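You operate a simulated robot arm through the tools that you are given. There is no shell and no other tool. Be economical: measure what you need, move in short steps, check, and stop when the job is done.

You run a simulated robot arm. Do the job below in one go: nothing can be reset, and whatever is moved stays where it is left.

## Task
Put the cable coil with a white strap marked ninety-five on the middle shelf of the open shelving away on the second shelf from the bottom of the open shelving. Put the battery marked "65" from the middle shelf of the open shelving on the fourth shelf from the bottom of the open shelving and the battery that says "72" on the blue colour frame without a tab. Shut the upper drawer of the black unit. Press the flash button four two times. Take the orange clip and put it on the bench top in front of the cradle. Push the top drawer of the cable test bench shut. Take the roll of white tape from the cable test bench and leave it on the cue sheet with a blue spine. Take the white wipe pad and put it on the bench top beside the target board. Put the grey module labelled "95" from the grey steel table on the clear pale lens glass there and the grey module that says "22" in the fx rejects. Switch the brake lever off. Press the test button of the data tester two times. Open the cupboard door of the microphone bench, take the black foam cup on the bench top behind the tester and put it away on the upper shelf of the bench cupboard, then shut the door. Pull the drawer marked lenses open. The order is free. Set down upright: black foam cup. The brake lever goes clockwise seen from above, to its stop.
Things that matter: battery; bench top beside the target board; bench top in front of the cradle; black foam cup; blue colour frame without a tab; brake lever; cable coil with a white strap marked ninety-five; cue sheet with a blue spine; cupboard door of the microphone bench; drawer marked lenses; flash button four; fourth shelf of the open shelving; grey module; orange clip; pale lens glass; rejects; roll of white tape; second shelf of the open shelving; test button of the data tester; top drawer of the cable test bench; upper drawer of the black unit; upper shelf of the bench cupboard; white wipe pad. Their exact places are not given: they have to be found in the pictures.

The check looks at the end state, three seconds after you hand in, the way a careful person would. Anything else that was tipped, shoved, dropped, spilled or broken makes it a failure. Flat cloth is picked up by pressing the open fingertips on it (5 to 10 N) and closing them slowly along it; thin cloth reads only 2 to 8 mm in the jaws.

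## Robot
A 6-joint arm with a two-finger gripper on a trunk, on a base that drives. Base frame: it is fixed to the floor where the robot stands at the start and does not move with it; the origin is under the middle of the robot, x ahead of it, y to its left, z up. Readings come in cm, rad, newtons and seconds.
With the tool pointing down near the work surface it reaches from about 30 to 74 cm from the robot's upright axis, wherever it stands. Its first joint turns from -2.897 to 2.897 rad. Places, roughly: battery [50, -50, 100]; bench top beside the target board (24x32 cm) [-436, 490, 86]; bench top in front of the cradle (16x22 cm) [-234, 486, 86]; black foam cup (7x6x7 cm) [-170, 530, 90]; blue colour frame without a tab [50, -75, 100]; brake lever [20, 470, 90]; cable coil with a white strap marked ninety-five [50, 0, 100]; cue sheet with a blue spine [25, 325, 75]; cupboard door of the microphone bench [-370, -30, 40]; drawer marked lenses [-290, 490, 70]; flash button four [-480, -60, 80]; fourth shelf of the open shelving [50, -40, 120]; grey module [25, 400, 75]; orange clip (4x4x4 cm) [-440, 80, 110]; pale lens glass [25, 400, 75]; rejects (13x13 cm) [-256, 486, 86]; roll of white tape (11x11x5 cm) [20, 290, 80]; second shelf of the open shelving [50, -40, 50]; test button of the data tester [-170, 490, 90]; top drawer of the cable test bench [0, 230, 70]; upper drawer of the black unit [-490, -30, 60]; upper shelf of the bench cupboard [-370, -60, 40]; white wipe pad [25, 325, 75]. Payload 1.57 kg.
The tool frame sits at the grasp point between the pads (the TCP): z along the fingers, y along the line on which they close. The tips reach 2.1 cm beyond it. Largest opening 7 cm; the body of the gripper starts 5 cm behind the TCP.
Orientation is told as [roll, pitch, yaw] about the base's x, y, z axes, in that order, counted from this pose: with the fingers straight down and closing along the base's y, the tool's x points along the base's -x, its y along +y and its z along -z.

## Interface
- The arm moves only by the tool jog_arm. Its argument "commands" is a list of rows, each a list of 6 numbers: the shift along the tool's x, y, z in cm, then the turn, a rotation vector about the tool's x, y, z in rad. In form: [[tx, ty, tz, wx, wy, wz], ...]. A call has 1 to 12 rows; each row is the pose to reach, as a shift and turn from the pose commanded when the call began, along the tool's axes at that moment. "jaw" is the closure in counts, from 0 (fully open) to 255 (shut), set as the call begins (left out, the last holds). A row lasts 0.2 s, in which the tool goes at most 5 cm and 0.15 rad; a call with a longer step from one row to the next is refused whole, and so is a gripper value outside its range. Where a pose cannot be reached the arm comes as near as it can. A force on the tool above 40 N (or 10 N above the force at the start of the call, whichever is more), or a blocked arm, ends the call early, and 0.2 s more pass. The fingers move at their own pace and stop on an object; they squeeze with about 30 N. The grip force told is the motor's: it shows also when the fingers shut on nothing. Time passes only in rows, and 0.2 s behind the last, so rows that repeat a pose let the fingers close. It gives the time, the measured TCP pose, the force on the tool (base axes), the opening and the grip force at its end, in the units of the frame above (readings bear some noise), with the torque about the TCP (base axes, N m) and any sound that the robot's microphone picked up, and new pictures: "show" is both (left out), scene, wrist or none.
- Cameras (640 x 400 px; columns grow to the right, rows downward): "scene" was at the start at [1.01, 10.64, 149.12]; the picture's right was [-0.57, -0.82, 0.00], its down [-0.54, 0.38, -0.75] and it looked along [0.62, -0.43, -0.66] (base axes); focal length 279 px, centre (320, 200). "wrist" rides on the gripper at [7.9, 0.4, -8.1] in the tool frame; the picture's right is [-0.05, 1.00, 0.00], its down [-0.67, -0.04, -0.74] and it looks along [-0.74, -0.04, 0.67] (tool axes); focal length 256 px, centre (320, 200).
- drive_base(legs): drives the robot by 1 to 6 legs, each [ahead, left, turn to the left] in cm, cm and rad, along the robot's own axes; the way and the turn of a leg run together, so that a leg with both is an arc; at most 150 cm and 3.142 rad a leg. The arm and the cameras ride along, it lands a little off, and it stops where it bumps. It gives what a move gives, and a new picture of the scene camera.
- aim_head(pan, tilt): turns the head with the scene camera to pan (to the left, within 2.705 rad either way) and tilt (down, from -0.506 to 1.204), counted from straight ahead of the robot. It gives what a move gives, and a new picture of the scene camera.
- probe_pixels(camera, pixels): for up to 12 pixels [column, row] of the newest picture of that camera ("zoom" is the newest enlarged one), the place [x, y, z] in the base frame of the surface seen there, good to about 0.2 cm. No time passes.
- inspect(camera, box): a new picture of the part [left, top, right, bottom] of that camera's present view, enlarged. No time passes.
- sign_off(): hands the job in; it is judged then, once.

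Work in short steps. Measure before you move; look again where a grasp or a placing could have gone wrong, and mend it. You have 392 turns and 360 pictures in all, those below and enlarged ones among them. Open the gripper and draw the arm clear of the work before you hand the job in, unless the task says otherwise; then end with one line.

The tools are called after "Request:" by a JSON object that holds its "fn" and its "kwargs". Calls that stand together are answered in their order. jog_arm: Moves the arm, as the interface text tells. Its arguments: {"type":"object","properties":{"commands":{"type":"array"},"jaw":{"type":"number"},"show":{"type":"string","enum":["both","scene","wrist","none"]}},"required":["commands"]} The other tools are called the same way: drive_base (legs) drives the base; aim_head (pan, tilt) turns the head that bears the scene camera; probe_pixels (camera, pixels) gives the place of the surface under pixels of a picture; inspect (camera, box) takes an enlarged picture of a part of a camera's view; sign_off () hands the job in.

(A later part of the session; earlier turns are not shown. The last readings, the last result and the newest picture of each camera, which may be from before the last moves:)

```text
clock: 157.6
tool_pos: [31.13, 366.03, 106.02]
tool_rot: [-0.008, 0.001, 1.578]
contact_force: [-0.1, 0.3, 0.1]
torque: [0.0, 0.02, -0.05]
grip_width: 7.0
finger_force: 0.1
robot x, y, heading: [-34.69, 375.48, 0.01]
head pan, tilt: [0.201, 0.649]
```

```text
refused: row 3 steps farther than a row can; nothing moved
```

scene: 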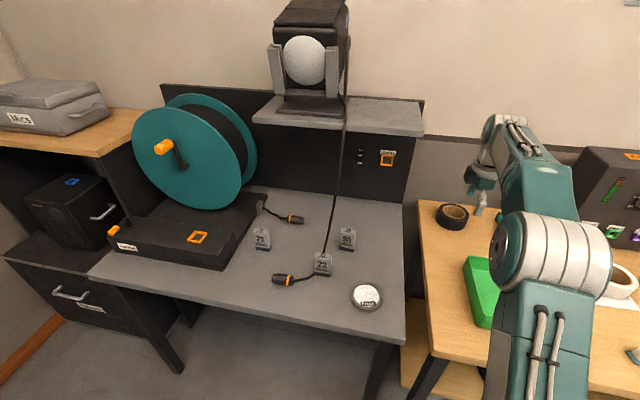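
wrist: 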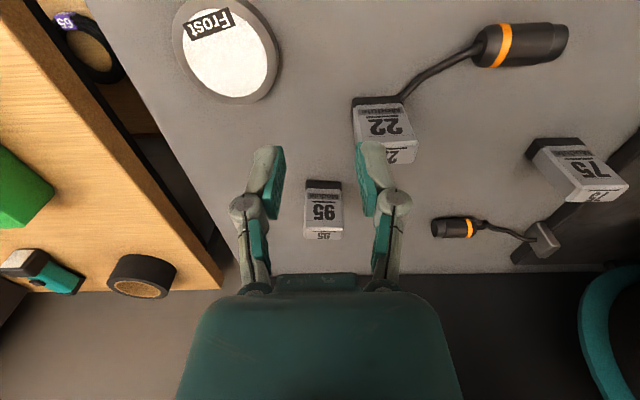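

Request:
{"fn": "jog_arm", "kwargs": {"commands": [[-2, -0.5, 4, 0, -0.1, 0], [-4, -1, 8, 0, -0.2, 0], [-7, -2, 11, 0, -0.3, 0], [-11, -3, 12, 0, -0.4, 0], [-15, -3.4, 12, 0, -0.4, 0], [-19, -3.4, 12, 0, -0.4, 0], [-19, -3.4, 12, 0, -0.4, 0]], "show": "both"}}

```text
clock: 159.2
tool_pos: [34.53, 384.93, 94.08]
tool_rot: [-0.012, -0.398, 1.58]
contact_force: [0.5, -0.2, -0.4]
torque: [-0.02, 0.0, -0.03]
grip_width: 7.01
finger_force: 0.0
robot x, y, heading: [-34.35, 375.2, 0.007]
head pan, tilt: [0.201, 0.649]
```

scene: 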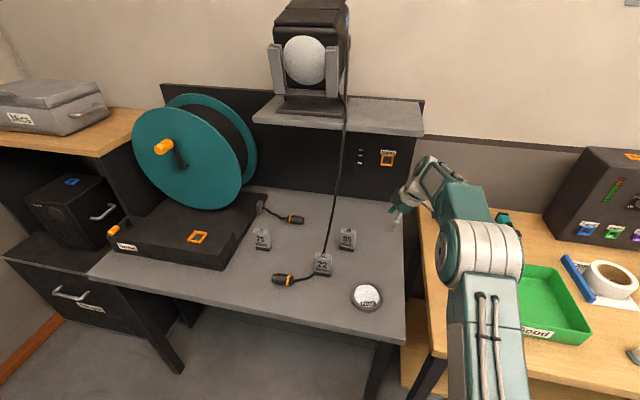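
wrist: 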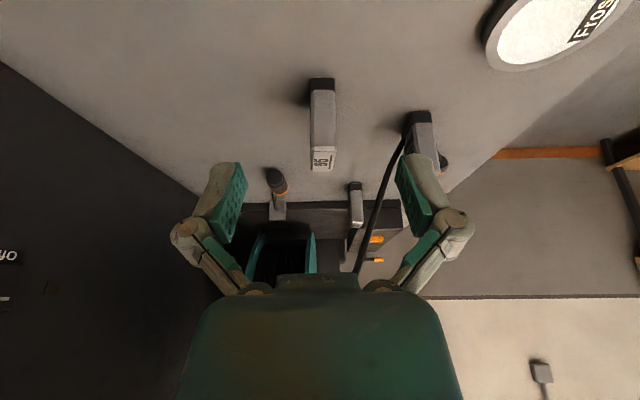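

Module 95 is centred at (322,125), the cord is off to the right. Advance to straddle it.

Request:
{"fn": "jog_arm", "kwargs": {"commands": [[-2.5, 0, 3, 0, 0, 0], [-5, 0, 5.5, 0, 0, 0], [-7.3, 0, 8, 0, 0, 0], [-7.3, 0, 11, 0, 0, 0], [-7.3, 0, 13.7, 0, 0, 0], [-7.3, 0, 13.7, 0, 0, 0]], "show": "both"}}

```text
clock: 160.6
tool_pos: [34.47, 397.11, 84.19]
tool_rot: [-0.012, -0.399, 1.582]
contact_force: [-0.3, 0.0, -0.4]
torque: [0.01, -0.02, 0.0]
grip_width: 7.03
finger_force: 0.0
robot x, y, heading: [-34.99, 375.62, 0.01]
head pan, tilt: [0.201, 0.649]
```

scene: 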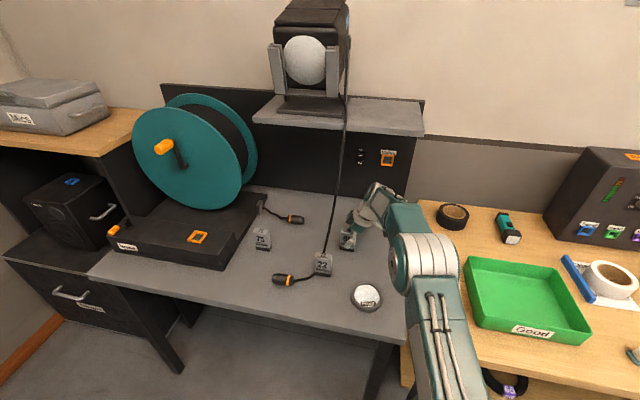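
wrist: 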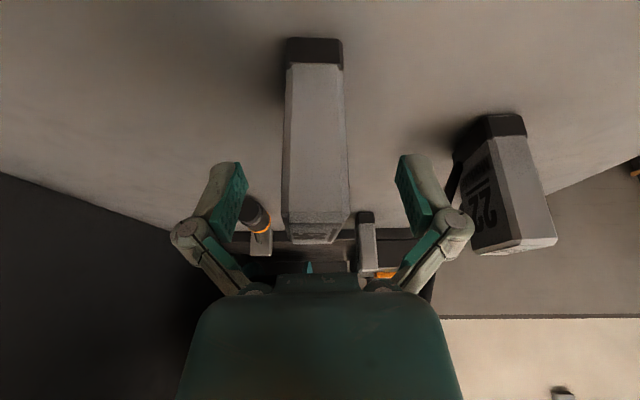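

Straddling it. Close and lift a little.

Request:
{"fn": "jog_arm", "kwargs": {"commands": [[0, 0, 0, 0, 0, 0], [0, 0, 0, 0, 0, 0], [0, 0, 0, 0, 0, 0], [0, 0, 0, 0, 0, 0]], "jaw": 255, "show": "none"}}

Request:
{"fn": "jog_arm", "kwargs": {"commands": [[-0.2, 0, -0.45, 0, 0, 0], [-0.5, 0, -1.2, 0, 0, 0], [-1, 0, -2.3, 0, 0, 0], [-1.6, 0, -3.7, 0, 0, 0], [-1.6, 0, -3.7, 0, 0, 0]], "show": "wrist"}}

```text
clock: 161.6
tool_pos: [34.43, 397.03, 84.26]
tool_rot: [-0.013, -0.399, 1.58]
contact_force: [2.0, -0.6, 10.9]
torque: [0.1, -0.03, -0.01]
grip_width: 2.33
finger_force: 30.2
robot x, y, heading: [-34.82, 374.99, 0.006]
head pan, tilt: [0.201, 0.649]
```

```text
clock: 162.8
tool_pos: [34.34, 397.08, 88.24]
tool_rot: [-0.008, -0.398, 1.582]
contact_force: [0.0, 0.0, -0.7]
torque: [0.0, -0.03, -0.01]
grip_width: 2.29
finger_force: 30.4
robot x, y, heading: [-34.56, 375.22, 0.011]
head pan, tilt: [0.201, 0.649]
```

wrist: 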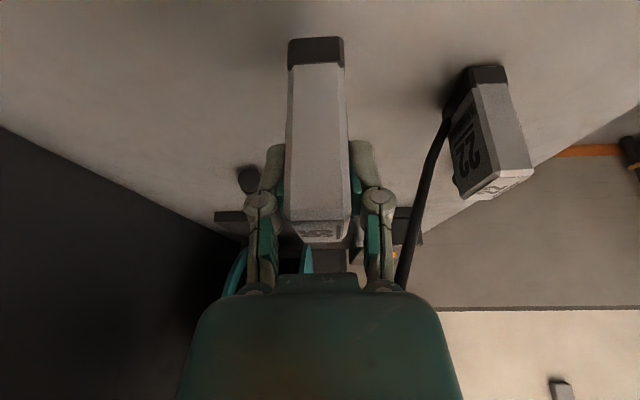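

Held upright at 2.3 cm. Move away from the cord (−y), then over the lens glass at [16.1,389.1].

Request:
{"fn": "jog_arm", "kwargs": {"commands": [[2, 0, -0.9, 0, 0, 0], [4, 0, -1.7, 0, 0, 0], [6, 1, -2.5, 0, 0, 0], [7.7, 3, -3.3, 0, 0, 0], [7.7, 6, -3.3, 0, 0, 0], [7.7, 9, -3.3, 0, 0, 0], [7.7, 12, -3.3, 0, 0, 0], [7.7, 15, -3.3, 0, 0, 0], [7.7, 18.2, -3.3, 0, 0, 0], [7.7, 18.2, -3.3, 0, 0, 0]], "show": "both"}}

```text
clock: 164.9
tool_pos: [16.3, 388.4, 88.23]
tool_rot: [-0.011, -0.397, 1.582]
contact_force: [0.1, -0.5, -1.3]
torque: [0.01, 0.03, 0.0]
grip_width: 2.31
finger_force: 30.2
robot x, y, heading: [-34.31, 375.42, 0.012]
head pan, tilt: [0.201, 0.649]
```

scene: 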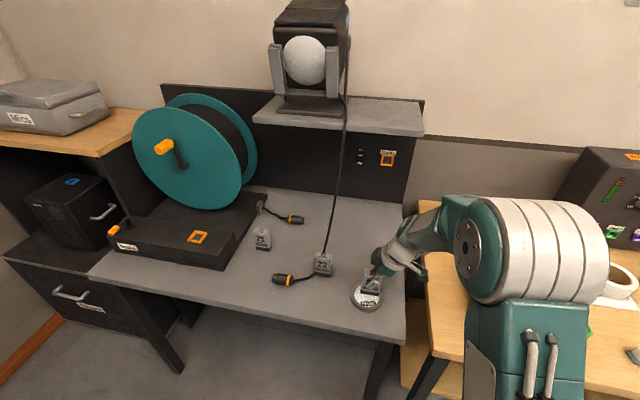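
wrist: 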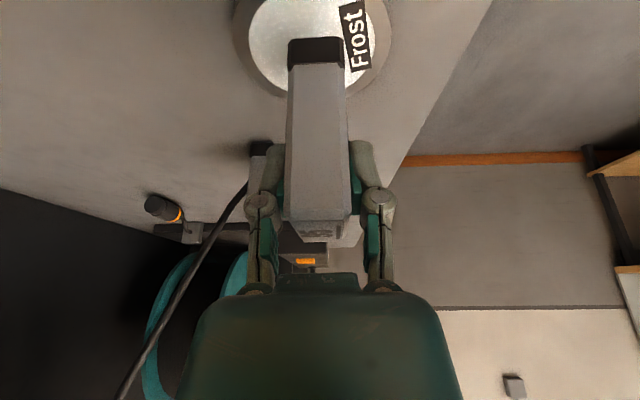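

The module is over the disc. Lower 2.2 cm gently.

Request:
{"fn": "jog_arm", "kwargs": {"commands": [[0.2, 0.1, 0.7, 0, 0, 0], [0.45, 0.2, 1.5, 0, 0, 0], [0.6, 0.2, 2.0, 0, 0, 0], [0.6, 0.2, 2.0, 0, 0, 0]], "show": "wrist"}}

```text
clock: 165.9
tool_pos: [16.15, 388.69, 86.08]
tool_rot: [-0.012, -0.399, 1.582]
contact_force: [-0.3, -0.3, -0.6]
torque: [0.0, 0.0, 0.01]
grip_width: 2.33
finger_force: 30.0
robot x, y, heading: [-34.06, 375.46, 0.009]
head pan, tilt: [0.201, 0.649]
```

wrist: 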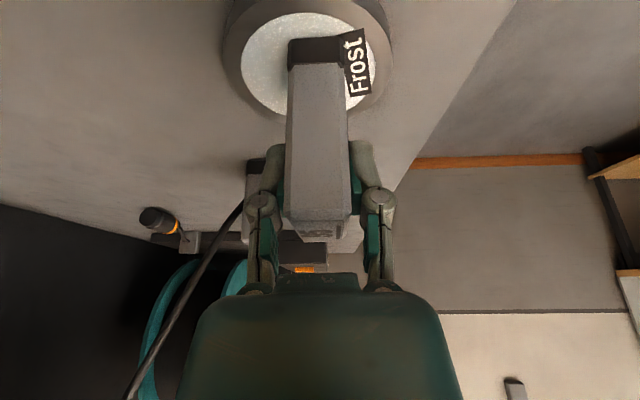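

Keep lowering in small steps until contact.

Request:
{"fn": "jog_arm", "kwargs": {"commands": [[0.06, 0, 0.15, 0, 0, 0], [0.12, 0, 0.3, 0, 0, 0], [0.12, 0, 0.3, 0, 0, 0]], "show": "none"}}

```text
clock: 166.8
tool_pos: [16.23, 388.81, 85.97]
tool_rot: [-0.012, -0.399, 1.581]
contact_force: [-1.8, 0.5, 15.5]
torque: [0.07, 0.07, 0.03]
grip_width: 2.35
finger_force: 30.5
robot x, y, heading: [-34.8, 375.1, 0.011]
head pan, tilt: [0.201, 0.649]
```

Contact at 15 N; ease up 0.1 and open, then withdraw along the fingers.

Request:
{"fn": "jog_arm", "kwargs": {"commands": [[-0.04, 0, -0.12, 0, 0, 0], [-0.04, 0, -0.12, 0, 0, 0]], "show": "none"}}

Request:
{"fn": "jog_arm", "kwargs": {"commands": [[0, 0, 0, 0, 0, 0], [0, 0, 0, 0, 0, 0]], "jaw": 120, "show": "none"}}

Request:
{"fn": "jog_arm", "kwargs": {"commands": [[0, 0, -1.5, 0, 0, 0], [0, 0, -4, 0, 0, 0], [0, 0, -7, 0, 0, 0], [0, 0, -11, 0, 0, 0]], "show": "both"}}

```text
clock: 167.3
tool_pos: [16.1, 388.67, 85.98]
tool_rot: [-0.011, -0.398, 1.582]
contact_force: [3.6, -1.1, 8.9]
torque: [0.06, -0.18, -0.06]
grip_width: 2.34
finger_force: 30.2
robot x, y, heading: [-34.5, 375.02, 0.008]
head pan, tilt: [0.201, 0.649]
```

```text
clock: 167.9
tool_pos: [16.17, 388.75, 85.93]
tool_rot: [-0.009, -0.398, 1.58]
contact_force: [-1.1, 0.6, 0.0]
torque: [0.03, -0.01, 0.02]
grip_width: 3.7
finger_force: 0.1
robot x, y, heading: [-34.75, 375.35, 0.008]
head pan, tilt: [0.201, 0.649]
```

```text
clock: 168.9
tool_pos: [16.15, 384.48, 96.14]
tool_rot: [-0.009, -0.397, 1.578]
contact_force: [0.5, -0.3, 0.4]
torque: [0.03, 0.0, 0.01]
grip_width: 3.71
finger_force: 0.0
robot x, y, heading: [-34.52, 375.67, 0.009]
head pan, tilt: [0.201, 0.649]
```

scene: 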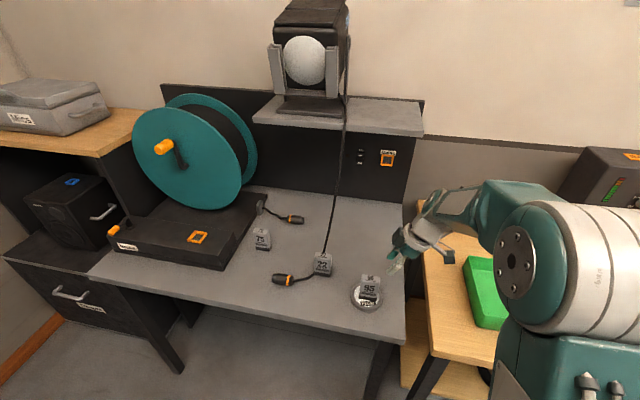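
wrist: 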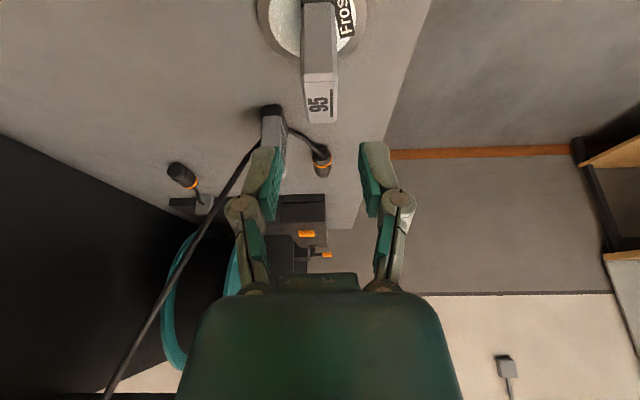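

95 stands on the lens glass. Next the brake lever: straighten the tool, then drive left in front of the reel.

Request:
{"fn": "jog_arm", "kwargs": {"commands": [[1, 0, -3, 0, 0.13, 0], [2, 0, -6, 0, 0.26, 0], [3, 0, -9, 0, 0.4, 0]], "jaw": 255, "show": "none"}}

Request:
{"fn": "drive_base", "kwargs": {"legs": [[-25, 0, 0]]}}

Request:
{"fn": "jog_arm", "kwargs": {"commands": [[0, 0, 0, 0, 0, 0.15], [0, 0, 0, 0, 0, 0.3], [0, 0, 0, 0, 0, 0.45], [0, 0, 0, 0, 0, 0.6], [0, 0, 0, 0, 0, 0.75], [0, 0, 0, 0, 0, 0.9], [0, 0, 0, 0, 0, 1.05], [0, 0, 0, 0, 0, 1.2], [0, 0, 0, 0, 0, 1.35], [0, 0, 0, 0, 0, 1.5], [0, 0, 0, 0, 0, 1.57]], "show": "none"}}

Request:
{"fn": "drive_base", "kwargs": {"legs": [[0, 85, 0]]}}

```text
clock: 169.8
tool_pos: [16.1, 378.24, 103.19]
tool_rot: [-0.009, 0.006, 1.575]
contact_force: [0.4, 1.0, -0.2]
torque: [-0.01, 0.02, 0.01]
grip_width: 0.0
finger_force: 28.7
robot x, y, heading: [-34.62, 375.33, 0.01]
head pan, tilt: [0.201, 0.649]
```

```text
clock: 171.6
tool_pos: [-9.32, 378.02, 103.1]
tool_rot: [-0.009, 0.002, 1.577]
contact_force: [-0.4, 0.5, 0.1]
torque: [0.01, 0.01, 0.01]
grip_width: 0.0
finger_force: 28.7
robot x, y, heading: [-60.03, 375.04, 0.01]
head pan, tilt: [0.201, 0.649]
```

scene: 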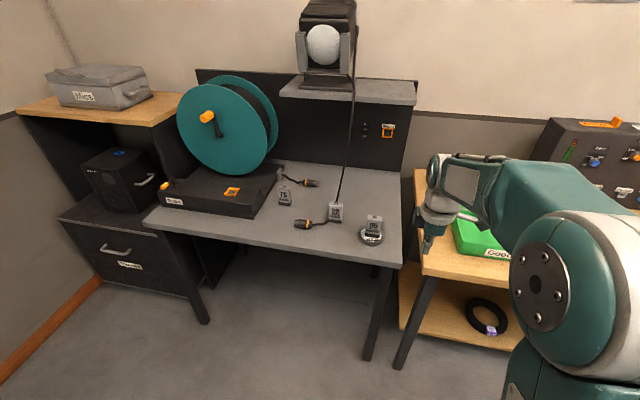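

```text
clock: 174.0
tool_pos: [-9.31, 377.97, 103.11]
tool_rot: [-0.003, -0.009, 0.003]
contact_force: [0.1, 0.1, 0.2]
torque: [0.0, -0.05, -0.02]
grip_width: 0.01
finger_force: 29.1
robot x, y, heading: [-60.43, 374.98, 0.009]
head pan, tilt: [0.201, 0.649]
```

```text
clock: 178.5
tool_pos: [-9.83, 462.22, 103.05]
tool_rot: [-0.003, -0.009, 0.005]
contact_force: [0.3, 0.4, -0.5]
torque: [0.0, 0.0, 0.02]
grip_width: 0.0
finger_force: 28.3
robot x, y, heading: [-60.75, 459.4, 0.005]
head pan, tilt: [0.201, 0.649]
```

scene: 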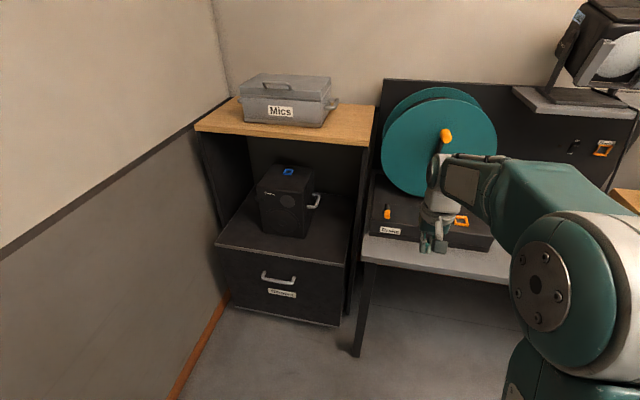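

I'll take a wrist picture and an enlarged scene view of the lever.

Request:
{"fn": "inspect", "kwargs": {"camera": "scene", "box": [360, 190, 500, 260]}}

Request:
{"fn": "jog_arm", "kwargs": {"commands": [[0, 0, 0, 0, 0, 0]], "show": "wrist"}}

```text
4.57 times, centred on (430, 225) of scene
```

zoom: 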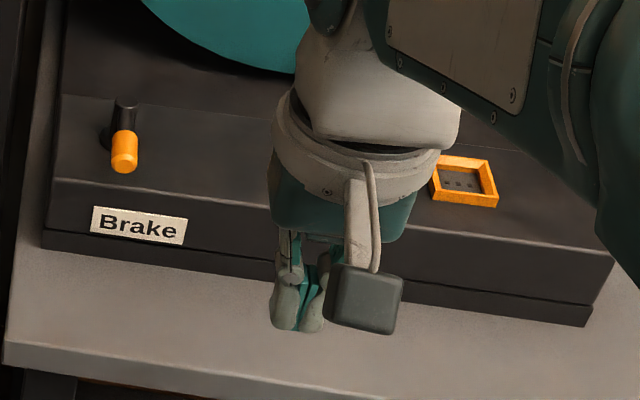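

```text
clock: 178.9
tool_pos: [-10.02, 462.32, 103.19]
tool_rot: [-0.003, -0.009, 0.003]
contact_force: [-0.6, 0.3, 0.6]
torque: [0.0, 0.02, 0.02]
grip_width: 0.0
finger_force: 28.6
robot x, y, heading: [-60.34, 459.49, 0.006]
head pan, tilt: [0.201, 0.649]
```

wrist: 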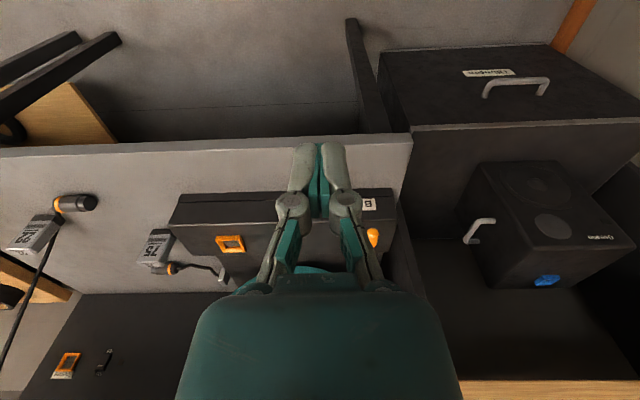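

Request:
{"fn": "probe_pixels", "kwargs": {"camera": "zoom", "pixels": [[124, 150], [124, 165], [124, 135], [126, 108], [115, 150], [133, 150], [135, 225], [170, 170], [465, 165], [70, 240]]}}

Request:
{"fn": "probe_pixels", "kwargs": {"camera": "wrist", "pixels": [[373, 237], [368, 205], [190, 210], [373, 230], [378, 240]]}}

```text
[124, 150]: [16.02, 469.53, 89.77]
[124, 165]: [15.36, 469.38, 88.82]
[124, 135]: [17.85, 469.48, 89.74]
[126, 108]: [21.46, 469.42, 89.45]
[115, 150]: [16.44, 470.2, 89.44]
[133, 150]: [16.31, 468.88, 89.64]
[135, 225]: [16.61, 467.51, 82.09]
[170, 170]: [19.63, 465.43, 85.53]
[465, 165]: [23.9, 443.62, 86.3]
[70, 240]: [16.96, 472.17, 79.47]
```

```text
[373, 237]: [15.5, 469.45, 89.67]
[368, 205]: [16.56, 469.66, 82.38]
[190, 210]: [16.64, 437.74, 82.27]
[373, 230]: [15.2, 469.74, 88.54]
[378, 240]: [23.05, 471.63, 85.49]
```

Lever pivot ≈[22,469.5], handle points to −x with end at x 15.2, z 89. Clockwise means pushing the handle toward +y. Check side clearances first.

Request:
{"fn": "probe_pixels", "kwargs": {"camera": "wrist", "pixels": [[400, 235], [405, 215], [420, 280], [395, 200], [412, 150], [440, 260]]}}

Request:
{"fn": "probe_pixels", "kwargs": {"camera": "scene", "pixels": [[400, 150], [440, 185], [384, 170], [372, 135], [362, 180], [300, 125], [365, 240]]}}

Request:
{"fn": "drive_base", "kwargs": {"legs": [[14, 0, 0]]}}

```text
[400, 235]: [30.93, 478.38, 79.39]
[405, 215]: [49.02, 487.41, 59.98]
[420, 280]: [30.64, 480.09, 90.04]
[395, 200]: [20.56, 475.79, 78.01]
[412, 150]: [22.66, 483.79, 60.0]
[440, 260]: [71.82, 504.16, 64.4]
```

```text
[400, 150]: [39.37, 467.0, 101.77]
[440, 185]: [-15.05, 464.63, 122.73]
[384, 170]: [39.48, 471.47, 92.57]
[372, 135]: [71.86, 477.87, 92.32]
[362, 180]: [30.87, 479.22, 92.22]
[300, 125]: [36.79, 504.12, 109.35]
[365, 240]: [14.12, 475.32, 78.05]
```

```text
clock: 180.2
tool_pos: [3.79, 462.35, 103.23]
tool_rot: [0.0, -0.007, 0.002]
contact_force: [0.8, 0.1, 0.9]
torque: [-0.03, 0.02, 0.03]
grip_width: 0.0
finger_force: 28.7
robot x, y, heading: [-47.12, 459.59, 0.007]
head pan, tilt: [0.201, 0.649]
```

scene: 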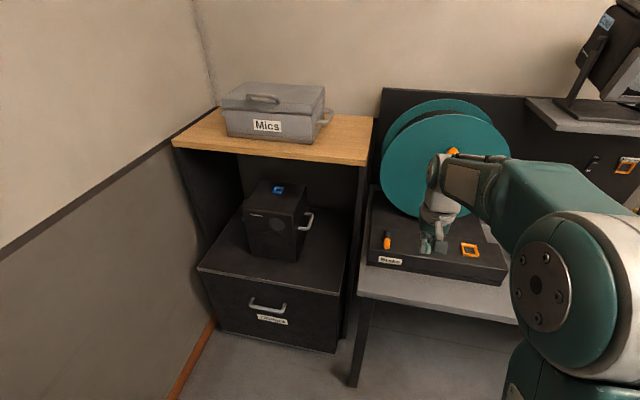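

Clear. Lower the closed fingers to the right of the handle at [16.5,466,89.3] with a slight tilt.

Request:
{"fn": "jog_arm", "kwargs": {"commands": [[-3, 1, 3, 0, -0.1, 0], [-6, 2, 6, 0, -0.2, 0], [-9.5, 3, 9, 0, -0.3, 0], [-12.7, 3.6, 12, 0, -0.3, 0], [-12.7, 3.6, 13.9, 0, -0.3, 0], [-12.7, 3.6, 13.9, 0, -0.3, 0]], "show": "both"}}

```text
clock: 181.6
tool_pos: [16.46, 466.03, 89.46]
tool_rot: [-0.003, -0.312, 0.004]
contact_force: [0.6, -0.4, 0.7]
torque: [-0.01, -0.04, -0.02]
grip_width: 0.01
finger_force: 28.6
robot x, y, heading: [-47.19, 459.69, 0.007]
head pan, tilt: [0.201, 0.649]
```

scene: 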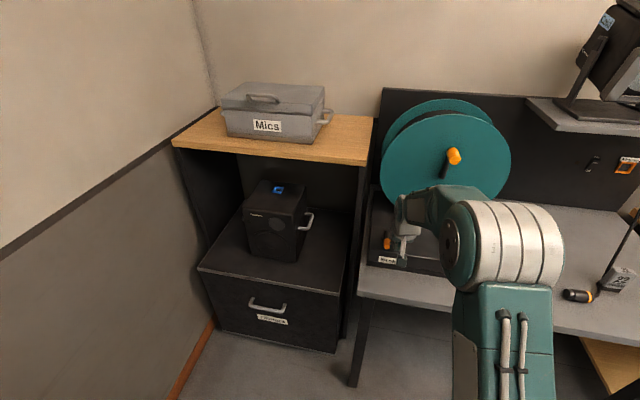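
wrist: 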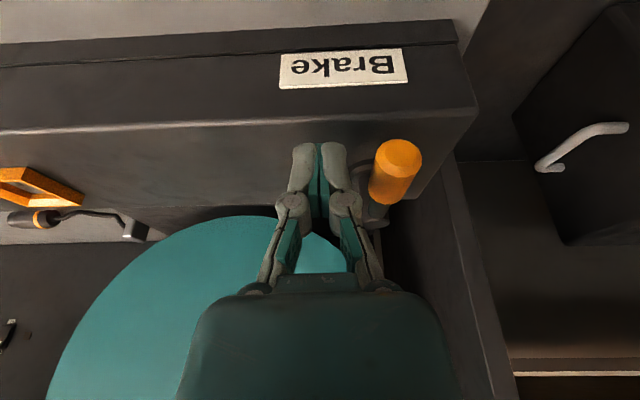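

Fingers beside the handle. Sweep the handle clockwise along an arc.

Request:
{"fn": "jog_arm", "kwargs": {"commands": [[-0.2, 1.8, 0.06, 0, 0, 0], [0, 2.6, 0, 0, 0, 0], [0, 3.4, 0, 0, 0, 0], [-0.1, 4.5, 0.03, 0, 0, 0], [-0.5, 5.9, 0.15, 0, 0, 0], [-1.15, 7, 0.37, 0, 0, 0], [-2.1, 8, 0.67, 0, 0, 0], [-3.2, 8.7, 1.04, 0, 0, 0], [-4.5, 9, 1.46, 0, 0, 0]], "show": "both"}}

```text
clock: 183.7
tool_pos: [20.62, 475.09, 88.92]
tool_rot: [-0.005, -0.289, 0.003]
contact_force: [-9.8, -1.4, -0.4]
torque: [0.06, 0.04, 0.0]
grip_width: 0.61
finger_force: 28.2
robot x, y, heading: [-46.87, 459.6, 0.013]
head pan, tilt: [0.201, 0.649]
stopped in row 9: the force on the tool passed its limit at 45 N (the readings are from after the stop); the commanded pose is now the measured one
```

scene: 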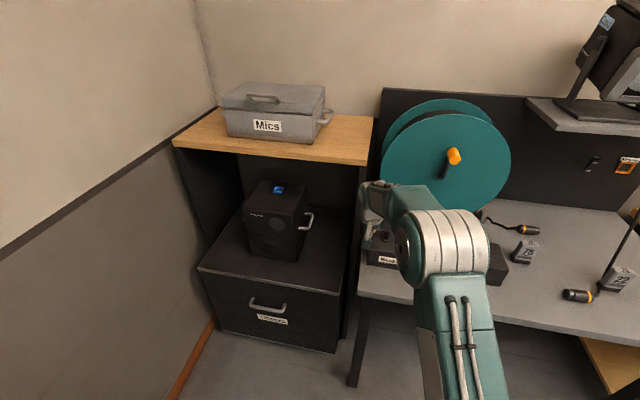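
wrist: 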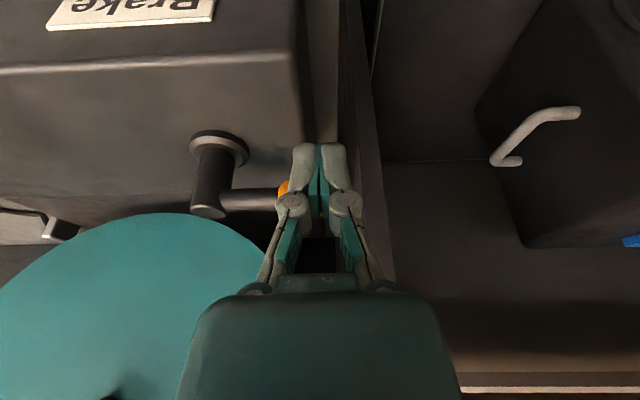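

The lever now points to +y and resists at 45 N. Back off and look.

Request:
{"fn": "jog_arm", "kwargs": {"commands": [[1.5, 0, -0.5, 0, 0, 0], [4, -1, -2, 0, 0, 0], [7, -3, -5, 0, 0, 0], [9, -5, -9, 0, 0, 0]], "show": "wrist"}}

Request:
{"fn": "inspect", "kwargs": {"camera": "wrist", "box": [260, 120, 480, 290]}}

```text
clock: 184.7
tool_pos: [9.86, 469.98, 94.98]
tool_rot: [-0.006, -0.293, 0.004]
contact_force: [-0.1, 1.1, -0.5]
torque: [-0.02, -0.01, 0.01]
grip_width: 0.01
finger_force: 28.7
robot x, y, heading: [-47.18, 459.48, 0.01]
head pan, tilt: [0.201, 0.649]
```

wrist: 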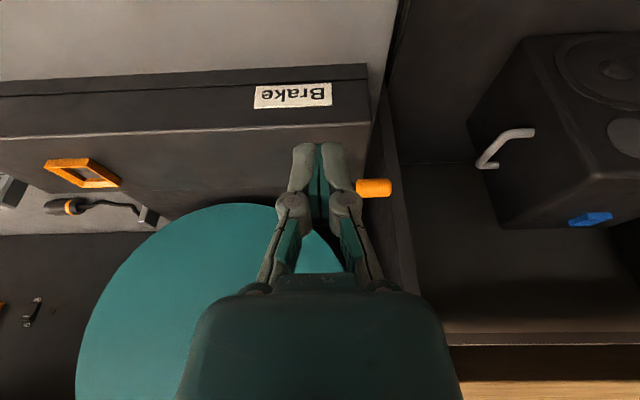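

```text
2.35 times, centred on (370, 205) of wrist
```

zoom: 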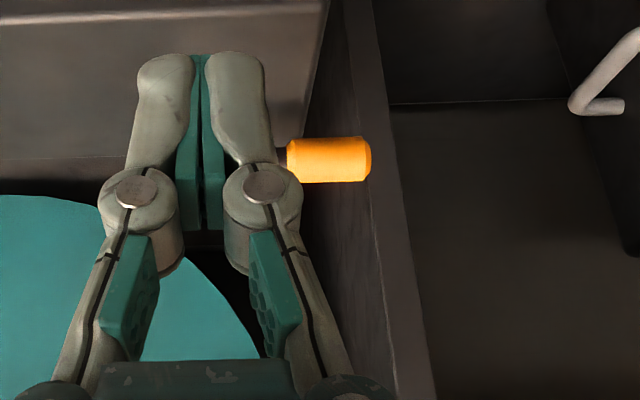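

The brake lever is at its stop (handle toward +y). Now module 22: raise, drive right 58 cm.

Request:
{"fn": "jog_arm", "kwargs": {"commands": [[0, -1.5, -4, 0, 0, 0], [0, -3, -8, 0, -0.1, 0], [0, -3, -8, 0, -0.1, 0]], "jaw": 0, "show": "none"}}

Request:
{"fn": "drive_base", "kwargs": {"legs": [[0, -63, 0]]}}

Request:
{"fn": "jog_arm", "kwargs": {"commands": [[0, 0, 0, 0, 0, 0]], "show": "wrist"}}

```text
clock: 185.4
tool_pos: [7.13, 466.63, 102.73]
tool_rot: [-0.004, -0.394, 0.004]
contact_force: [-0.2, 0.4, 0.1]
torque: [0.02, -0.03, 0.02]
grip_width: 6.99
finger_force: 0.1
robot x, y, heading: [-46.86, 459.91, 0.009]
head pan, tilt: [0.201, 0.649]
```

```text
clock: 189.0
tool_pos: [7.4, 403.44, 102.67]
tool_rot: [-0.008, -0.394, -0.002]
contact_force: [0.4, -0.2, -0.4]
torque: [-0.03, -0.01, 0.0]
grip_width: 7.01
finger_force: 0.1
robot x, y, heading: [-46.6, 396.17, 0.002]
head pan, tilt: [0.201, 0.649]
```

scene: 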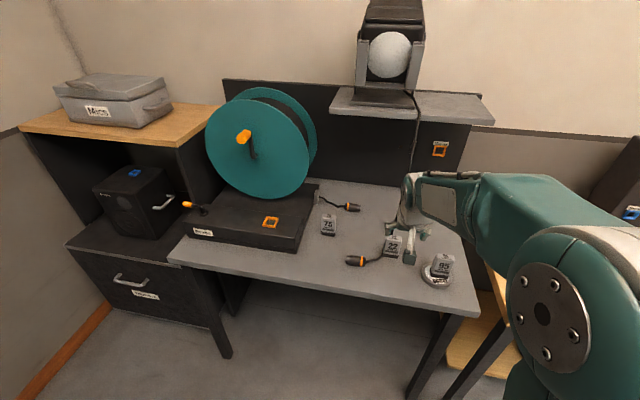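

```text
clock: 189.4
tool_pos: [7.29, 403.13, 102.65]
tool_rot: [-0.003, -0.394, -0.004]
contact_force: [0.0, 0.2, 0.6]
torque: [0.03, -0.04, 0.02]
grip_width: 6.99
finger_force: 0.1
robot x, y, heading: [-46.55, 396.27, -0.003]
head pan, tilt: [0.201, 0.649]
```

wrist: 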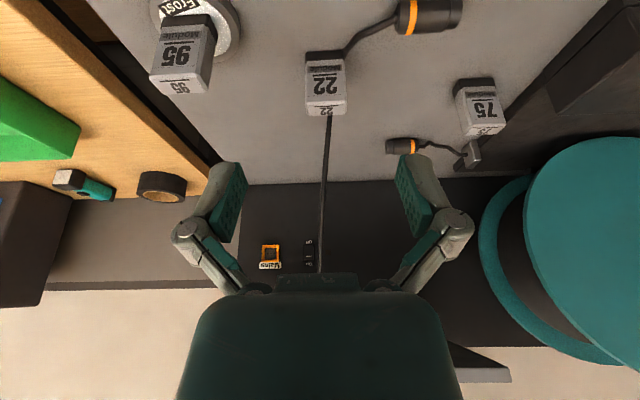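

Module 22 is at (325,85); the cord rises behind it. Measure its face.

Request:
{"fn": "inspect", "kwargs": {"camera": "wrist", "box": [280, 30, 380, 130]}}

Request:
{"fn": "probe_pixels", "kwargs": {"camera": "wrist", "pixels": [[308, 80], [342, 80], [310, 108], [344, 106], [327, 112], [327, 85], [326, 60], [328, 118], [326, 140], [324, 170]]}}

```text
4.00 times, centred on (330, 80) of wrist
```

zoom: 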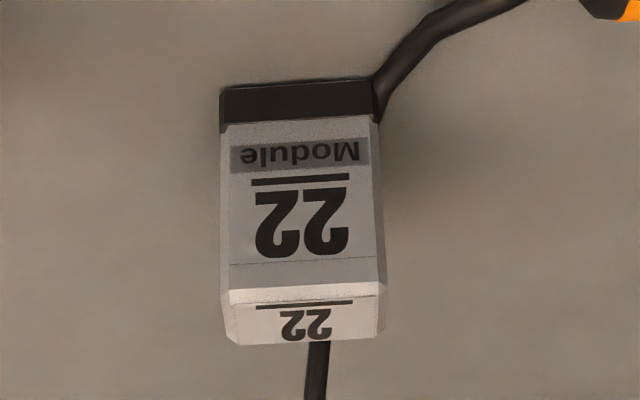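

```text
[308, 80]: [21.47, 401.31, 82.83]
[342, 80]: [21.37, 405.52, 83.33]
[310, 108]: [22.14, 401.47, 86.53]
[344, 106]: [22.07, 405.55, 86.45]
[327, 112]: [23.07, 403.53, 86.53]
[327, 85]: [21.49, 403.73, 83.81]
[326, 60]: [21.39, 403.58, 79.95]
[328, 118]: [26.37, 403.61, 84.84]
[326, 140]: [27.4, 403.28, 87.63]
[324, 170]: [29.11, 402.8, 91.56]
```

Module 22 spans y 401.2–405.7, x 21.4–23.8. Approach to hover, then straddle.

Request:
{"fn": "jog_arm", "kwargs": {"commands": [[-2, 0.1, 4, 0, 0, 0], [-4, 0.2, 8, 0, 0, 0], [-6, 0.3, 12, 0, 0, 0], [-6.6, 0.3, 15.5, 0, 0, 0], [-6.6, 0.3, 18.5, 0, 0, 0], [-6.6, 0.3, 20.5, 0, 0, 0], [-6.6, 0.3, 22.4, 0, 0, 0], [-6.6, 0.3, 22.4, 0, 0, 0]], "show": "wrist"}}

```text
clock: 191.2
tool_pos: [22.04, 403.27, 84.47]
tool_rot: [-0.006, -0.393, -0.003]
contact_force: [0.4, 0.3, 0.7]
torque: [0.02, -0.03, -0.04]
grip_width: 7.0
finger_force: 0.2
robot x, y, heading: [-46.75, 396.29, 0.006]
head pan, tilt: [0.201, 0.649]
```

wrist: 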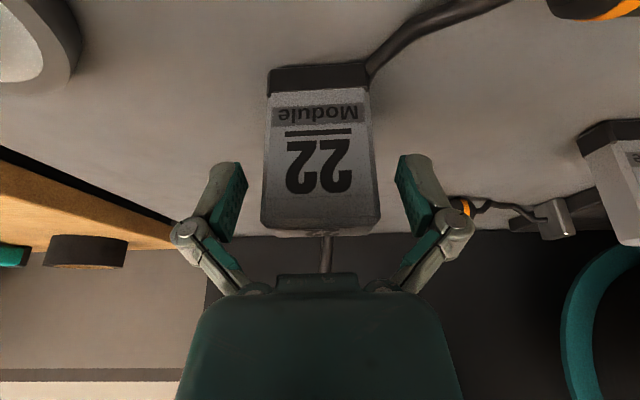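

Straddling it cleanly. Close and lift gently.

Request:
{"fn": "jog_arm", "kwargs": {"commands": [[0, 0, 0, 0, 0, 0], [0, 0, 0, 0, 0, 0], [0, 0, 0, 0, 0, 0], [0, 0, 0, 0, 0, 0]], "jaw": 255, "show": "none"}}

Request:
{"fn": "jog_arm", "kwargs": {"commands": [[-0.1, 0, -0.45, 0, 0, 0], [-0.4, 0, -1.2, 0, 0, 0], [-0.8, 0, -2.2, 0, 0, 0], [-1, 0, -3.5, 0, 0, 0], [-1, 0, -5, 0, 0, 0], [-1, 0, -6.5, 0, 0, 0]], "show": "wrist"}}

```text
clock: 192.2
tool_pos: [22.04, 403.42, 84.58]
tool_rot: [-0.005, -0.396, -0.002]
contact_force: [-0.6, -1.3, 11.1]
torque: [-0.07, -0.1, 0.03]
grip_width: 4.95
finger_force: 30.4
robot x, y, heading: [-46.55, 396.26, 0.001]
head pan, tilt: [0.201, 0.649]
```

```text
clock: 193.6
tool_pos: [20.38, 403.43, 90.99]
tool_rot: [-0.006, -0.394, 0.0]
contact_force: [-0.8, -0.6, -0.8]
torque: [0.0, 0.0, -0.03]
grip_width: 4.92
finger_force: 30.1
robot x, y, heading: [-46.29, 396.13, -0.003]
head pan, tilt: [0.201, 0.649]
```

wrist: 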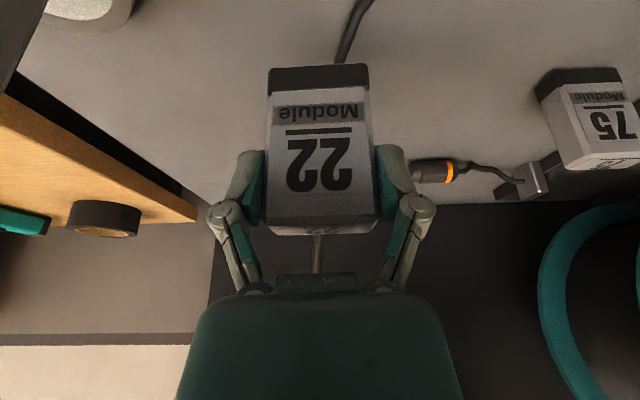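

Module 22 is held. Raise, back the base off, and turn left to face the far bench.

Request:
{"fn": "jog_arm", "kwargs": {"commands": [[1, 0, -3, 0, 0, 0], [2, 0, -6, 0, 0, 0], [4, 0, -9, 0, 0, 0], [6, 0, -12, 0, 0, 0], [6, 0, -14, 0, 0.1, 0], [6, 0, -14, 0, 0.2, 0], [6, 0, -14, 0, 0.3, 0], [6, 0, -14, 0, 0.39, 0]], "show": "none"}}

Request:
{"fn": "drive_base", "kwargs": {"legs": [[-70, 0, 0], [0, 0, 1.571]]}}

Request:
{"fn": "aim_head", "kwargs": {"pan": 0.4, "tilt": 0.4}}

```text
clock: 195.4
tool_pos: [9.45, 403.48, 101.48]
tool_rot: [-0.005, -0.001, -0.004]
contact_force: [-0.1, 1.0, -0.5]
torque: [0.02, -0.02, 0.02]
grip_width: 4.93
finger_force: 29.6
robot x, y, heading: [-47.09, 395.98, -0.002]
head pan, tilt: [0.201, 0.649]
```

```text
clock: 203.0
tool_pos: [-122.15, 452.54, 101.39]
tool_rot: [-0.007, -0.004, 1.556]
contact_force: [-0.1, -0.6, -0.8]
torque: [0.0, 0.03, 0.01]
grip_width: 4.94
finger_force: 30.1
robot x, y, heading: [-115.86, 396.71, 1.562]
head pan, tilt: [0.201, 0.649]
```

scene: 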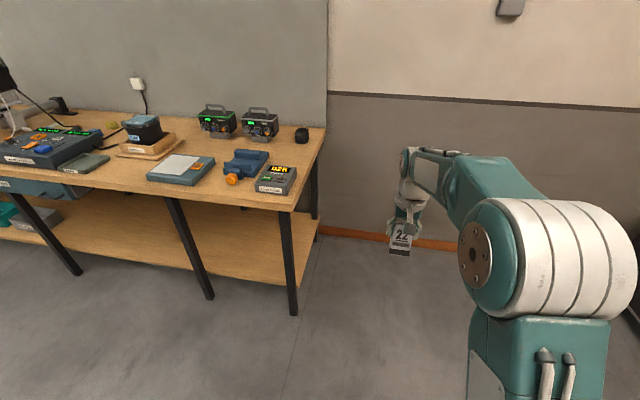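

```text
clock: 203.8
tool_pos: [-122.23, 452.58, 101.51]
tool_rot: [-0.006, -0.005, 1.557]
contact_force: [0.6, -0.8, -1.1]
torque: [0.0, 0.03, 0.01]
grip_width: 4.94
finger_force: 30.3
robot x, y, heading: [-115.79, 395.74, 1.556]
head pan, tilt: [0.4, 0.4]
```

scene: 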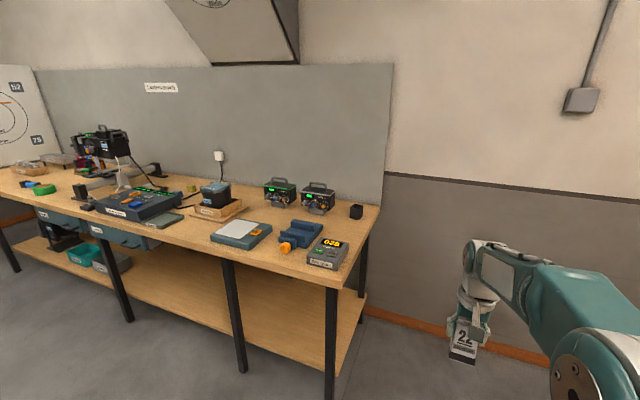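

The FX bench appears. Drive left along it 125 cm and look at the middle.

Request:
{"fn": "probe_pixels", "kwargs": {"camera": "scene", "pixels": [[328, 280], [220, 245], [120, 222], [60, 205], [330, 240], [356, 212]]}}

Request:
{"fn": "drive_base", "kwargs": {"legs": [[0, 125, 0]]}}

Request:
{"fn": "aim_head", "kwargs": {"pan": 0.0, "tilt": 0.6}}

```text
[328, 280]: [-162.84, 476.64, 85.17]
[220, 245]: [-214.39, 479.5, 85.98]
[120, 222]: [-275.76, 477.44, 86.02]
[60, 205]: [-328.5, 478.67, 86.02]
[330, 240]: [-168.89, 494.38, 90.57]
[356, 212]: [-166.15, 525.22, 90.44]
```

```text
clock: 210.0
tool_pos: [-246.24, 454.21, 101.57]
tool_rot: [-0.005, -0.004, 1.553]
contact_force: [-0.4, 0.1, -0.9]
torque: [-0.02, 0.0, -0.01]
grip_width: 4.95
finger_force: 29.9
robot x, y, heading: [-240.1, 398.18, 1.554]
head pan, tilt: [0.4, 0.4]
```

scene: 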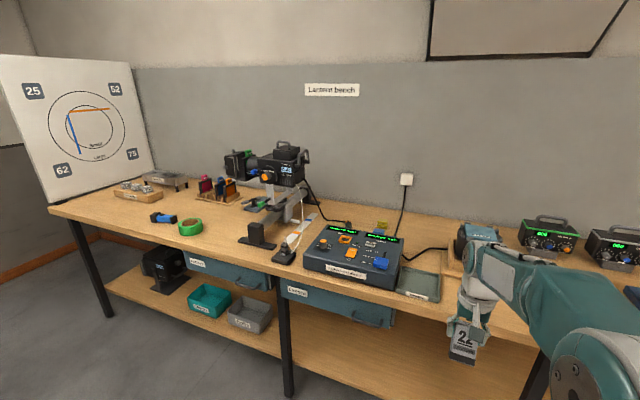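

```text
clock: 210.9
tool_pos: [-246.39, 454.1, 101.56]
tool_rot: [-0.007, -0.005, 1.551]
contact_force: [0.7, -0.3, -1.0]
torque: [-0.02, -0.02, -0.01]
grip_width: 4.93
finger_force: 30.3
robot x, y, heading: [-239.84, 398.29, 1.559]
head pan, tilt: [0.0, 0.6]
```

scene: 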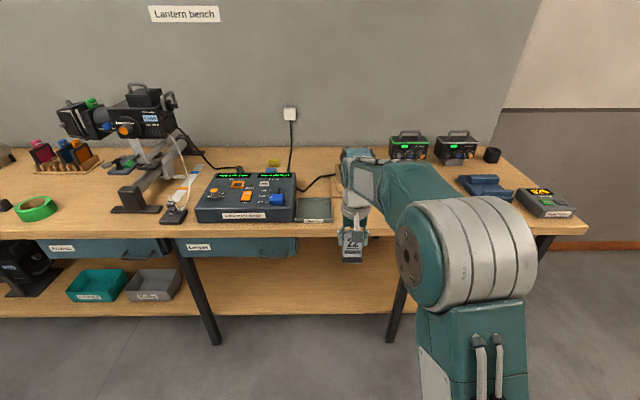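

The square tray at (315,208) right of the controller may be the rejects tray. Enlarge it and the drawers.

Request:
{"fn": "inspect", "kwargs": {"camera": "scene", "box": [150, 130, 400, 280]}}

Request:
{"fn": "jog_arm", "kwargs": {"commands": [[0, 0, 0, 0, 0, 0]], "show": "wrist"}}

```text
2.56 times, centred on (275, 205) of scene
```

zoom: 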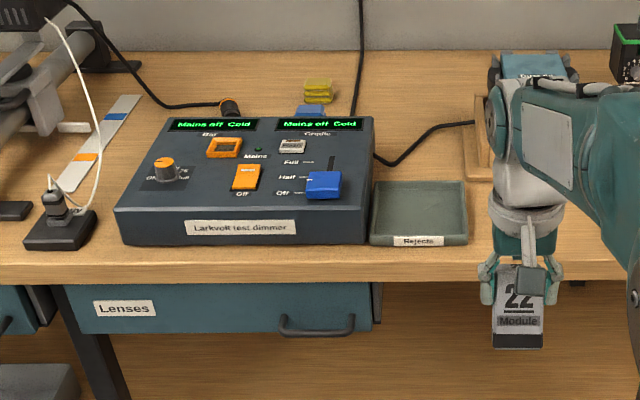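

```text
clock: 211.3
tool_pos: [-246.38, 454.16, 101.57]
tool_rot: [-0.004, -0.003, 1.552]
contact_force: [0.1, -0.1, -0.7]
torque: [0.02, 0.02, -0.03]
grip_width: 4.92
finger_force: 30.0
robot x, y, heading: [-240.06, 397.83, 1.556]
head pan, tilt: [0.0, 0.6]
```

wrist: 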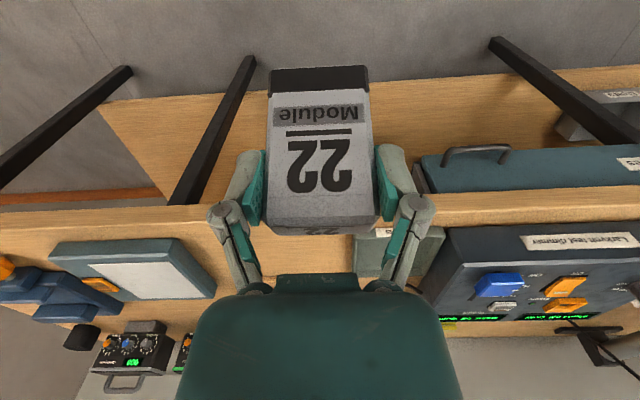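

The "Rejects" tray is confirmed, as is the "Lenses" drawer. Probe both.

Request:
{"fn": "probe_pixels", "kwargs": {"camera": "zoom", "pixels": [[420, 210], [373, 185], [466, 185], [470, 240], [372, 240], [420, 235], [330, 185], [315, 333], [250, 300], [350, 310], [200, 180], [260, 160]]}}

```text
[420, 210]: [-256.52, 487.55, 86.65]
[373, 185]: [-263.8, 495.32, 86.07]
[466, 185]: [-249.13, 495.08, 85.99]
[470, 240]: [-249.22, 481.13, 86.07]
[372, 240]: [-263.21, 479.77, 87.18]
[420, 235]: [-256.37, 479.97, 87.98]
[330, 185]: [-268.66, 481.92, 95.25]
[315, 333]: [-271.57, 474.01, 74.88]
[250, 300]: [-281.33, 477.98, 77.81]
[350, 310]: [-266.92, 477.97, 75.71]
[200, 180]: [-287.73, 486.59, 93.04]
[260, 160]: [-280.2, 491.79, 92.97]
```

Tray floor z 86.65, centre [-256.4,487.3]. Drive nearer (ahead 22, left 10), then tilt the tool forward so the module is upright.

Request:
{"fn": "drive_base", "kwargs": {"legs": [[22, 10, 0.015]]}}

Request:
{"fn": "jog_arm", "kwargs": {"commands": [[0, 0, -1, 0, -0.1, 0], [0, 0, -1, 0, -0.2, 0], [0, 0, -1, 0, -0.3, 0], [0, 0, -1, 0, -0.393, 0], [0, 0, -1, 0, -0.393, 0]], "show": "wrist"}}

```text
clock: 213.1
tool_pos: [-256.96, 475.83, 101.53]
tool_rot: [-0.002, -0.005, 1.574]
contact_force: [-0.8, -0.4, -0.8]
torque: [0.0, 0.01, 0.0]
grip_width: 4.96
finger_force: 29.9
robot x, y, heading: [-249.77, 419.68, 1.577]
head pan, tilt: [0.0, 0.6]
```

scene: 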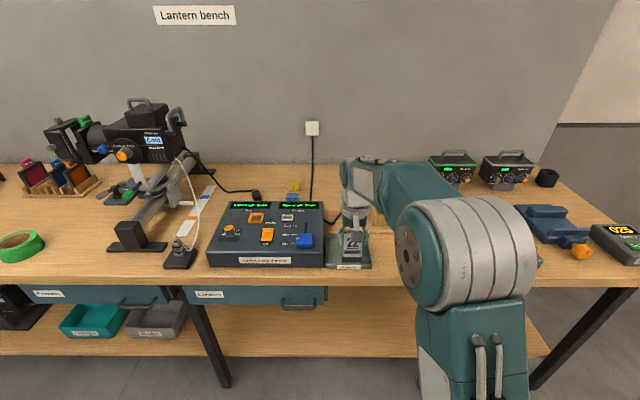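

```text
clock: 214.3
tool_pos: [-257.06, 475.81, 102.51]
tool_rot: [-0.005, -0.397, 1.574]
contact_force: [-0.3, 0.0, -0.6]
torque: [-0.04, -0.01, 0.02]
grip_width: 4.9
finger_force: 29.2
robot x, y, heading: [-249.53, 420.02, 1.575]
head pan, tilt: [0.0, 0.6]
```

wrist: 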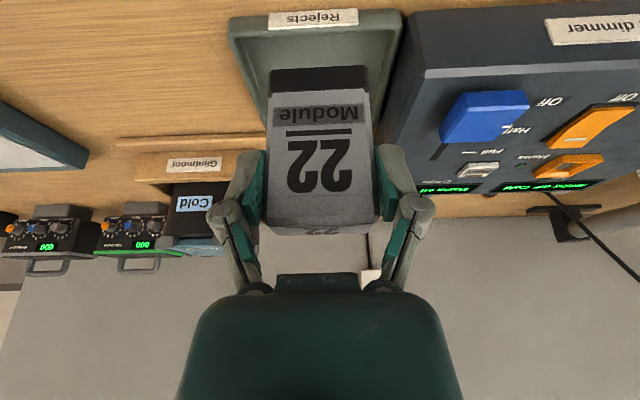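

Move forward 11 and down 5 to hover above the tray.

Request:
{"fn": "jog_arm", "kwargs": {"commands": [[-2.7, -0.2, 2.9, 0, 0, 0], [-5.4, -0.4, 5.8, 0, 0, 0], [-8.2, -0.66, 8.86, 0, 0, 0], [-7.4, -0.66, 10.8, 0, 0, 0], [-6.8, -0.66, 12.1, 0, 0, 0], [-6.8, -0.66, 12.1, 0, 0, 0]], "show": "wrist"}}

```text
clock: 215.7
tool_pos: [-256.55, 486.78, 93.92]
tool_rot: [-0.005, -0.399, 1.575]
contact_force: [0.8, 0.5, -0.5]
torque: [-0.01, -0.02, -0.02]
grip_width: 4.91
finger_force: 30.4
robot x, y, heading: [-249.68, 420.12, 1.577]
head pan, tilt: [0.0, 0.6]
```

wrist: 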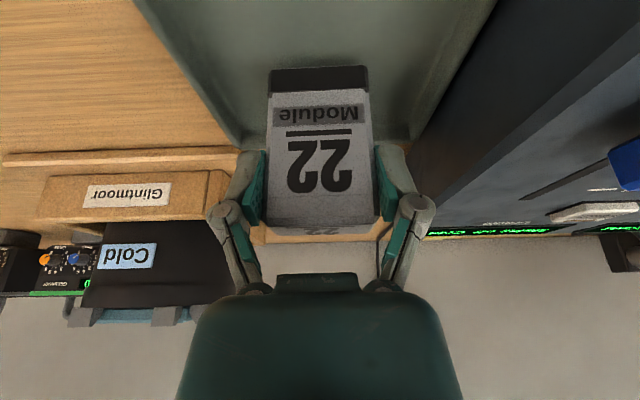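

Lower to contact.

Request:
{"fn": "jog_arm", "kwargs": {"commands": [[0.12, 0, 0.28, 0, 0, 0], [0.24, 0, 0.55, 0, 0, 0], [0.3, 0, 0.7, 0, 0, 0]], "show": "none"}}

```text
clock: 216.5
tool_pos: [-256.45, 486.69, 93.19]
tool_rot: [-0.004, -0.397, 1.574]
contact_force: [-1.1, -0.1, -1.2]
torque: [0.02, 0.0, 0.02]
grip_width: 4.92
finger_force: 29.6
robot x, y, heading: [-249.86, 419.81, 1.579]
head pan, tilt: [0.0, 0.6]
```

Request:
{"fn": "jog_arm", "kwargs": {"commands": [[0.06, 0, 0.14, 0, 0, 0], [0.12, 0, 0.28, 0, 0, 0], [0.12, 0, 0.28, 0, 0, 0]], "show": "none"}}

```text
clock: 217.3
tool_pos: [-256.39, 486.7, 93.16]
tool_rot: [-0.003, -0.401, 1.573]
contact_force: [-0.2, -2.9, 17.8]
torque: [-0.24, 0.02, -0.01]
grip_width: 4.95
finger_force: 30.3
robot x, y, heading: [-249.87, 419.94, 1.574]
head pan, tilt: [0.0, 0.6]
```

Contact 17.8 N. Ease up slightly, open, and withdraw along the fingers.

Request:
{"fn": "jog_arm", "kwargs": {"commands": [[-0.06, 0, -0.15, 0, 0, 0], [-0.06, 0, -0.15, 0, 0, 0]], "show": "none"}}

Request:
{"fn": "jog_arm", "kwargs": {"commands": [[0, 0, 0, 0, 0, 0], [0, 0, 0, 0, 0, 0]], "jaw": 20, "show": "none"}}

Request:
{"fn": "jog_arm", "kwargs": {"commands": [[0, 0, -1.5, 0, 0, 0], [0, 0, -4, 0, 0, 0], [0, 0, -8, 0, 0, 0], [2, 0, -12, 0, 0, 0]], "show": "both"}}

```text
clock: 217.9
tool_pos: [-256.42, 486.7, 93.17]
tool_rot: [-0.005, -0.398, 1.575]
contact_force: [0.3, 4.2, 12.0]
torque: [0.27, 0.03, 0.03]
grip_width: 4.93
finger_force: 29.9
robot x, y, heading: [-249.61, 419.56, 1.578]
head pan, tilt: [0.0, 0.6]
```

```text
clock: 218.5
tool_pos: [-256.34, 486.75, 93.1]
tool_rot: [-0.007, -0.397, 1.574]
contact_force: [-0.3, 0.6, -0.8]
torque: [-0.04, 0.03, -0.02]
grip_width: 6.46
finger_force: 0.1
robot x, y, heading: [-249.59, 419.97, 1.581]
head pan, tilt: [0.0, 0.6]
```

```text
clock: 219.5
tool_pos: [-256.73, 480.24, 103.4]
tool_rot: [-0.005, -0.396, 1.574]
contact_force: [-0.3, 0.6, -0.3]
torque: [-0.02, 0.0, 0.01]
grip_width: 6.45
finger_force: 0.0
robot x, y, heading: [-249.77, 419.97, 1.575]
head pan, tilt: [0.0, 0.6]
```

scene: 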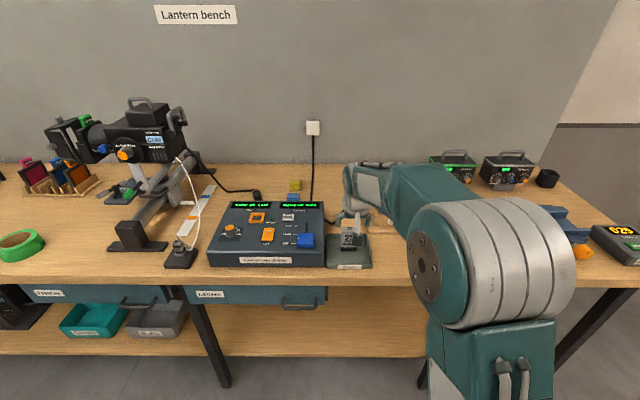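
wrist: 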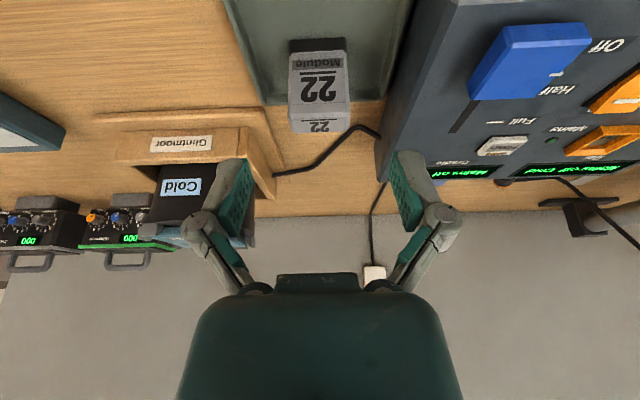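

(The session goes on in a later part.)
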